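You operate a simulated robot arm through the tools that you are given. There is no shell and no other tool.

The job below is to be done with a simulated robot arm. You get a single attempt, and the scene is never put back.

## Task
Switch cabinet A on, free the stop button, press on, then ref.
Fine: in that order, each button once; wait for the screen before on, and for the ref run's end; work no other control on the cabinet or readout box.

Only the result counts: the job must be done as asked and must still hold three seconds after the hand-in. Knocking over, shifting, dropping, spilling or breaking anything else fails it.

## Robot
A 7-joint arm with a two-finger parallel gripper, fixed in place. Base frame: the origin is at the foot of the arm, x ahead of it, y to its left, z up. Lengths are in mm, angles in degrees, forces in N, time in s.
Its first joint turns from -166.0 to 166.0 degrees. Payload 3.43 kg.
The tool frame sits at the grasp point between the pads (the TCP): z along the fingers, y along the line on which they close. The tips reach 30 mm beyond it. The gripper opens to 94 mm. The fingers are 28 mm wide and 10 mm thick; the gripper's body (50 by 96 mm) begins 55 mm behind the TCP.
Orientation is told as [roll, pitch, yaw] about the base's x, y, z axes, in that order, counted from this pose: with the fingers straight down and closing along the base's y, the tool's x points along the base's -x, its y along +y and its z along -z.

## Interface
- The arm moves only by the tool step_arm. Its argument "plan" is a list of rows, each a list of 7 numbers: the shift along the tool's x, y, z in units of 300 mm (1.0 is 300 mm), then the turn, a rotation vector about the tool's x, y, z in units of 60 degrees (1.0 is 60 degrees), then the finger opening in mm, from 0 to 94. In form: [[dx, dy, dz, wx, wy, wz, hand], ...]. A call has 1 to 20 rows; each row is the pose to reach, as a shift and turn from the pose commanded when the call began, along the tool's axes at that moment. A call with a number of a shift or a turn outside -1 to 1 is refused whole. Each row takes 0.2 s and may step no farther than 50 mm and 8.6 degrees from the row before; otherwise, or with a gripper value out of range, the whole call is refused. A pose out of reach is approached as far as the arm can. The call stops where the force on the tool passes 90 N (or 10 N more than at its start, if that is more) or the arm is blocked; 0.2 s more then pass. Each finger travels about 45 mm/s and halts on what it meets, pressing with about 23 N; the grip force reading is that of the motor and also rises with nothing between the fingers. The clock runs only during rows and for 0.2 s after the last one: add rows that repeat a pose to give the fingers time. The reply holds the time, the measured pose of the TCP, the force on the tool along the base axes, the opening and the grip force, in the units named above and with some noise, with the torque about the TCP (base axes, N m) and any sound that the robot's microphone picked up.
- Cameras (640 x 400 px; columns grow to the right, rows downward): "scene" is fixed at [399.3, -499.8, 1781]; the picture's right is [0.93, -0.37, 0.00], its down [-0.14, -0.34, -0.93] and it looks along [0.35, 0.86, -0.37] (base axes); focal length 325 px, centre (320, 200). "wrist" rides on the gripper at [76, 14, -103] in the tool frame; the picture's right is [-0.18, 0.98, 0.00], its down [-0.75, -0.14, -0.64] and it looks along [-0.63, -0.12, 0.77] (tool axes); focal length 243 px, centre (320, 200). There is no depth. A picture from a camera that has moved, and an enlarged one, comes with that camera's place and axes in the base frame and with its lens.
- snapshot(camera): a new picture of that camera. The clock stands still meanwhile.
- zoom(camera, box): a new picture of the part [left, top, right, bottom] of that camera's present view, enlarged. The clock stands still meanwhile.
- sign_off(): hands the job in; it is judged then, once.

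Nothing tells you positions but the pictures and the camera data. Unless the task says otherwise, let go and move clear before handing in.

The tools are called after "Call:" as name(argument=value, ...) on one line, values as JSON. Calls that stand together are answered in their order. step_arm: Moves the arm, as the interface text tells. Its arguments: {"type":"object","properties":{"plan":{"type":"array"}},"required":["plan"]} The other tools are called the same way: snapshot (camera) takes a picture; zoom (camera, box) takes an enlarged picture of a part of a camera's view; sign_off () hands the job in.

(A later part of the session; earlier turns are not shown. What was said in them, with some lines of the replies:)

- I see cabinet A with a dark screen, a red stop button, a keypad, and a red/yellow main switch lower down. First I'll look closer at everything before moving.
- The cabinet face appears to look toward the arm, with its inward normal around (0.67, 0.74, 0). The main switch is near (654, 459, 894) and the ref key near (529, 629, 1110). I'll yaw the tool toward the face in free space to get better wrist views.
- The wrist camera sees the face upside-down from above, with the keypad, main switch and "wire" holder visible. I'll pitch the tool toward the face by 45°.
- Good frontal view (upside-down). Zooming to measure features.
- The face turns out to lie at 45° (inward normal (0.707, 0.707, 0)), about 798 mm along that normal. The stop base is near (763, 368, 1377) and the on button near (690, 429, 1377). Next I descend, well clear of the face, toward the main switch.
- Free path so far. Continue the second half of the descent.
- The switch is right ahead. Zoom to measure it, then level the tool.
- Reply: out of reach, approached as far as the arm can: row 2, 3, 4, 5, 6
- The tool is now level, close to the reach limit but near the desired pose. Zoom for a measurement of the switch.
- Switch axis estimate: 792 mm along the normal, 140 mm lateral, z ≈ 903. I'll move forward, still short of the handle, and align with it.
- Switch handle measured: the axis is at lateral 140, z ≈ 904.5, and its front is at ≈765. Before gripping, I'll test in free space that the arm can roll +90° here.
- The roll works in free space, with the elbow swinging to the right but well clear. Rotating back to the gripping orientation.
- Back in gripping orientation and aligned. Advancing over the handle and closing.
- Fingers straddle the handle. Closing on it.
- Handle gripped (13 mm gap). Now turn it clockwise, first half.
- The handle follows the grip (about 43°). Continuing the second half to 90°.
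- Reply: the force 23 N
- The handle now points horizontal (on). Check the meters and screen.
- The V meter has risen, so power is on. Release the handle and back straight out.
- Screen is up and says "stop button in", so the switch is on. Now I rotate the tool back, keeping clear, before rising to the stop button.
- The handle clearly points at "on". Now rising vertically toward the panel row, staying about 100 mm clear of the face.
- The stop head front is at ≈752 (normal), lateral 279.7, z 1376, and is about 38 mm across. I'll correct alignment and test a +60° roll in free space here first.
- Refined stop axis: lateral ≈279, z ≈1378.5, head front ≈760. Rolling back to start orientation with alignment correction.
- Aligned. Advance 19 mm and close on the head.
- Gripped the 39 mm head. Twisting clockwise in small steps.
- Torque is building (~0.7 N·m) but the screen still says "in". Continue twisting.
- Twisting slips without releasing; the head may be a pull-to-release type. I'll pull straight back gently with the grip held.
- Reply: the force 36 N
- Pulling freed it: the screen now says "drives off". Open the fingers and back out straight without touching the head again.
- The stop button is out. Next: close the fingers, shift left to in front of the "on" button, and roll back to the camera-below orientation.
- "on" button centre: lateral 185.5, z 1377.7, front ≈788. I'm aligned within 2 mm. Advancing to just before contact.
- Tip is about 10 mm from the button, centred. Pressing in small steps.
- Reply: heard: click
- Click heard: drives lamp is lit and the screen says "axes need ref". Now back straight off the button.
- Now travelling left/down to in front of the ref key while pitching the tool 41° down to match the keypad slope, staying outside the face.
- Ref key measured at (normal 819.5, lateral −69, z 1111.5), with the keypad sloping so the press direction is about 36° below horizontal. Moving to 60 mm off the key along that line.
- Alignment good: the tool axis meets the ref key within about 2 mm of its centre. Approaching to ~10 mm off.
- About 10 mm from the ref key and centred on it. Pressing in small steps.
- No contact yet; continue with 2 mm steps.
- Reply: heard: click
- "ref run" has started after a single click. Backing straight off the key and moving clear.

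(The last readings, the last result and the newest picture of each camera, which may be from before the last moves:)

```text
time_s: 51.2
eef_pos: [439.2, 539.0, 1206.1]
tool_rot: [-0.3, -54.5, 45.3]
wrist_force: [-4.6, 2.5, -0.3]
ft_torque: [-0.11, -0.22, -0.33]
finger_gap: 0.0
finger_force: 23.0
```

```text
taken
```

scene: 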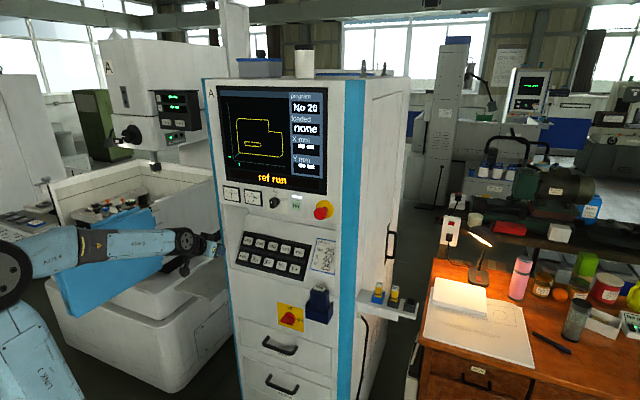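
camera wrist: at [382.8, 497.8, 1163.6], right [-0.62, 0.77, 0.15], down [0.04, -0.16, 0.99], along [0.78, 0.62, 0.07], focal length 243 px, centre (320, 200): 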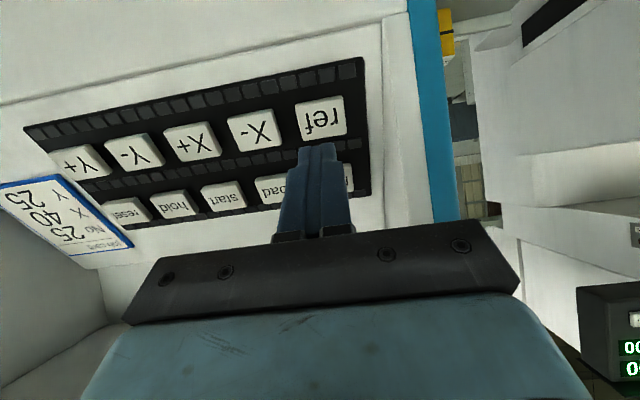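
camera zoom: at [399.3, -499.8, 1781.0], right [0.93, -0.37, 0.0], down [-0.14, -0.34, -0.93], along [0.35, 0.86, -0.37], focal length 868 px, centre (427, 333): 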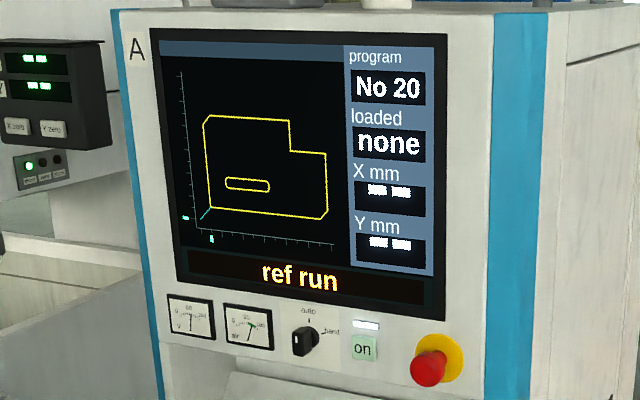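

The ref run is in progress and the arm is clear. Waiting in place for it to end.

Call:
step_arm(plan=[[0, 0, 0, 0, 0, 0, 0], [0, 0, 0, 0, 0, 0, 0], [0, 0, 0, 0, 0, 0, 0], [0, 0, 0, 0, 0, 0, 0], [0, 0, 0, 0, 0, 0, 0], [0, 0, 0, 0, 0, 0, 0], [0, 0, 0, 0, 0, 0, 0], [0, 0, 0, 0, 0, 0, 0], [0, 0, 0, 0, 0, 0, 0], [0, 0, 0, 0, 0, 0, 0], [0, 0, 0, 0, 0, 0, 0], [0, 0, 0, 0, 0, 0, 0], [0, 0, 0, 0, 0, 0, 0], [0, 0, 0, 0, 0, 0, 0], [0, 0, 0, 0, 0, 0, 0]])

Call:
snapshot(camera="scene")

Call:
zoom(camera="scene", box=[150, 75, 360, 225])

Call:
snapshot(camera="wrist")

```text
time_s: 54.4
eef_pos: [441.0, 538.8, 1206.1]
tool_rot: [0.0, -54.4, 45.0]
wrist_force: [0.4, -0.9, -0.1]
ft_torque: [0.0, 0.03, 0.03]
finger_gap: 0.0
finger_force: 22.5
```

```text
taken
```

scene: 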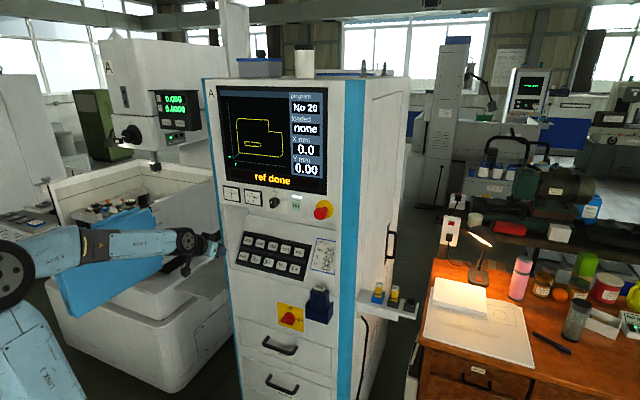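

```text
2.67 times, centred on (255, 150) of scene
camera zoom: at [399.3, -499.8, 1781.0], right [0.93, -0.37, 0.0], down [-0.14, -0.34, -0.93], along [0.35, 0.86, -0.37], focal length 868 px, centre (493, 333)
```

zoom: 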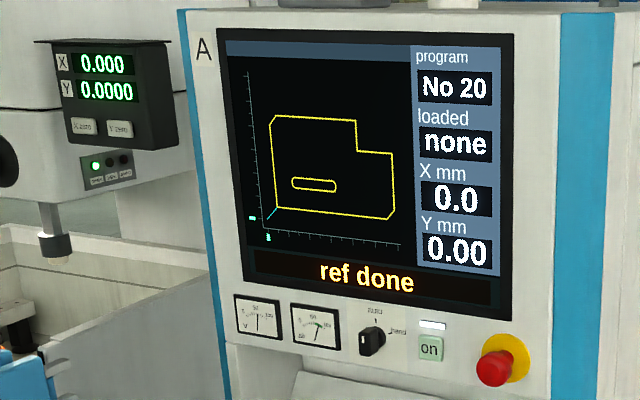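

```text
taken
camera wrist: at [343.0, 458.6, 1205.7], right [-0.62, 0.77, 0.15], down [0.04, -0.16, 0.99], along [0.78, 0.62, 0.07], focal length 243 px, centre (320, 200)
```

wrist: 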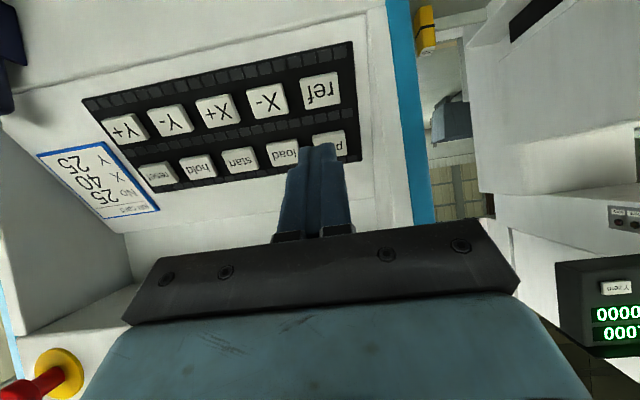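

The screen shows "ref done", X/Y read 0, and the main switch is on. The stop button is out, the drives lamp is lit, and the mode knob is unchanged at auto. The arm is free and clear of everything, so I'm handing in.

Call:
sign_off()

```text
The job is handed in.
```

Cabinet A is on, the stop button is out, and the ref run has finished. The screen reads "ref done", with X and Y both at zero. I handed the job in after that, with the arm backed clear of the keypad.

1. **Main switch:** turned clockwise from off to on. The V meter rose, the screen came up and showed "stop button in".
2. **Stop button:** twisting it did nothing, as the grip just slipped. A straight pull of about 10 mm freed it, and the screen changed to "drives off".
3. **On:** pressed once, with one click. The drives lamp lit and the screen read "axes need ref".
4. **Ref:** pressed once, with one click. I backed off and waited until "ref run" changed to "ref done".

I worked no other control on the cabinet or the readout box. The mode knob is still at auto. I saw no sign of anything being knocked or shifted.
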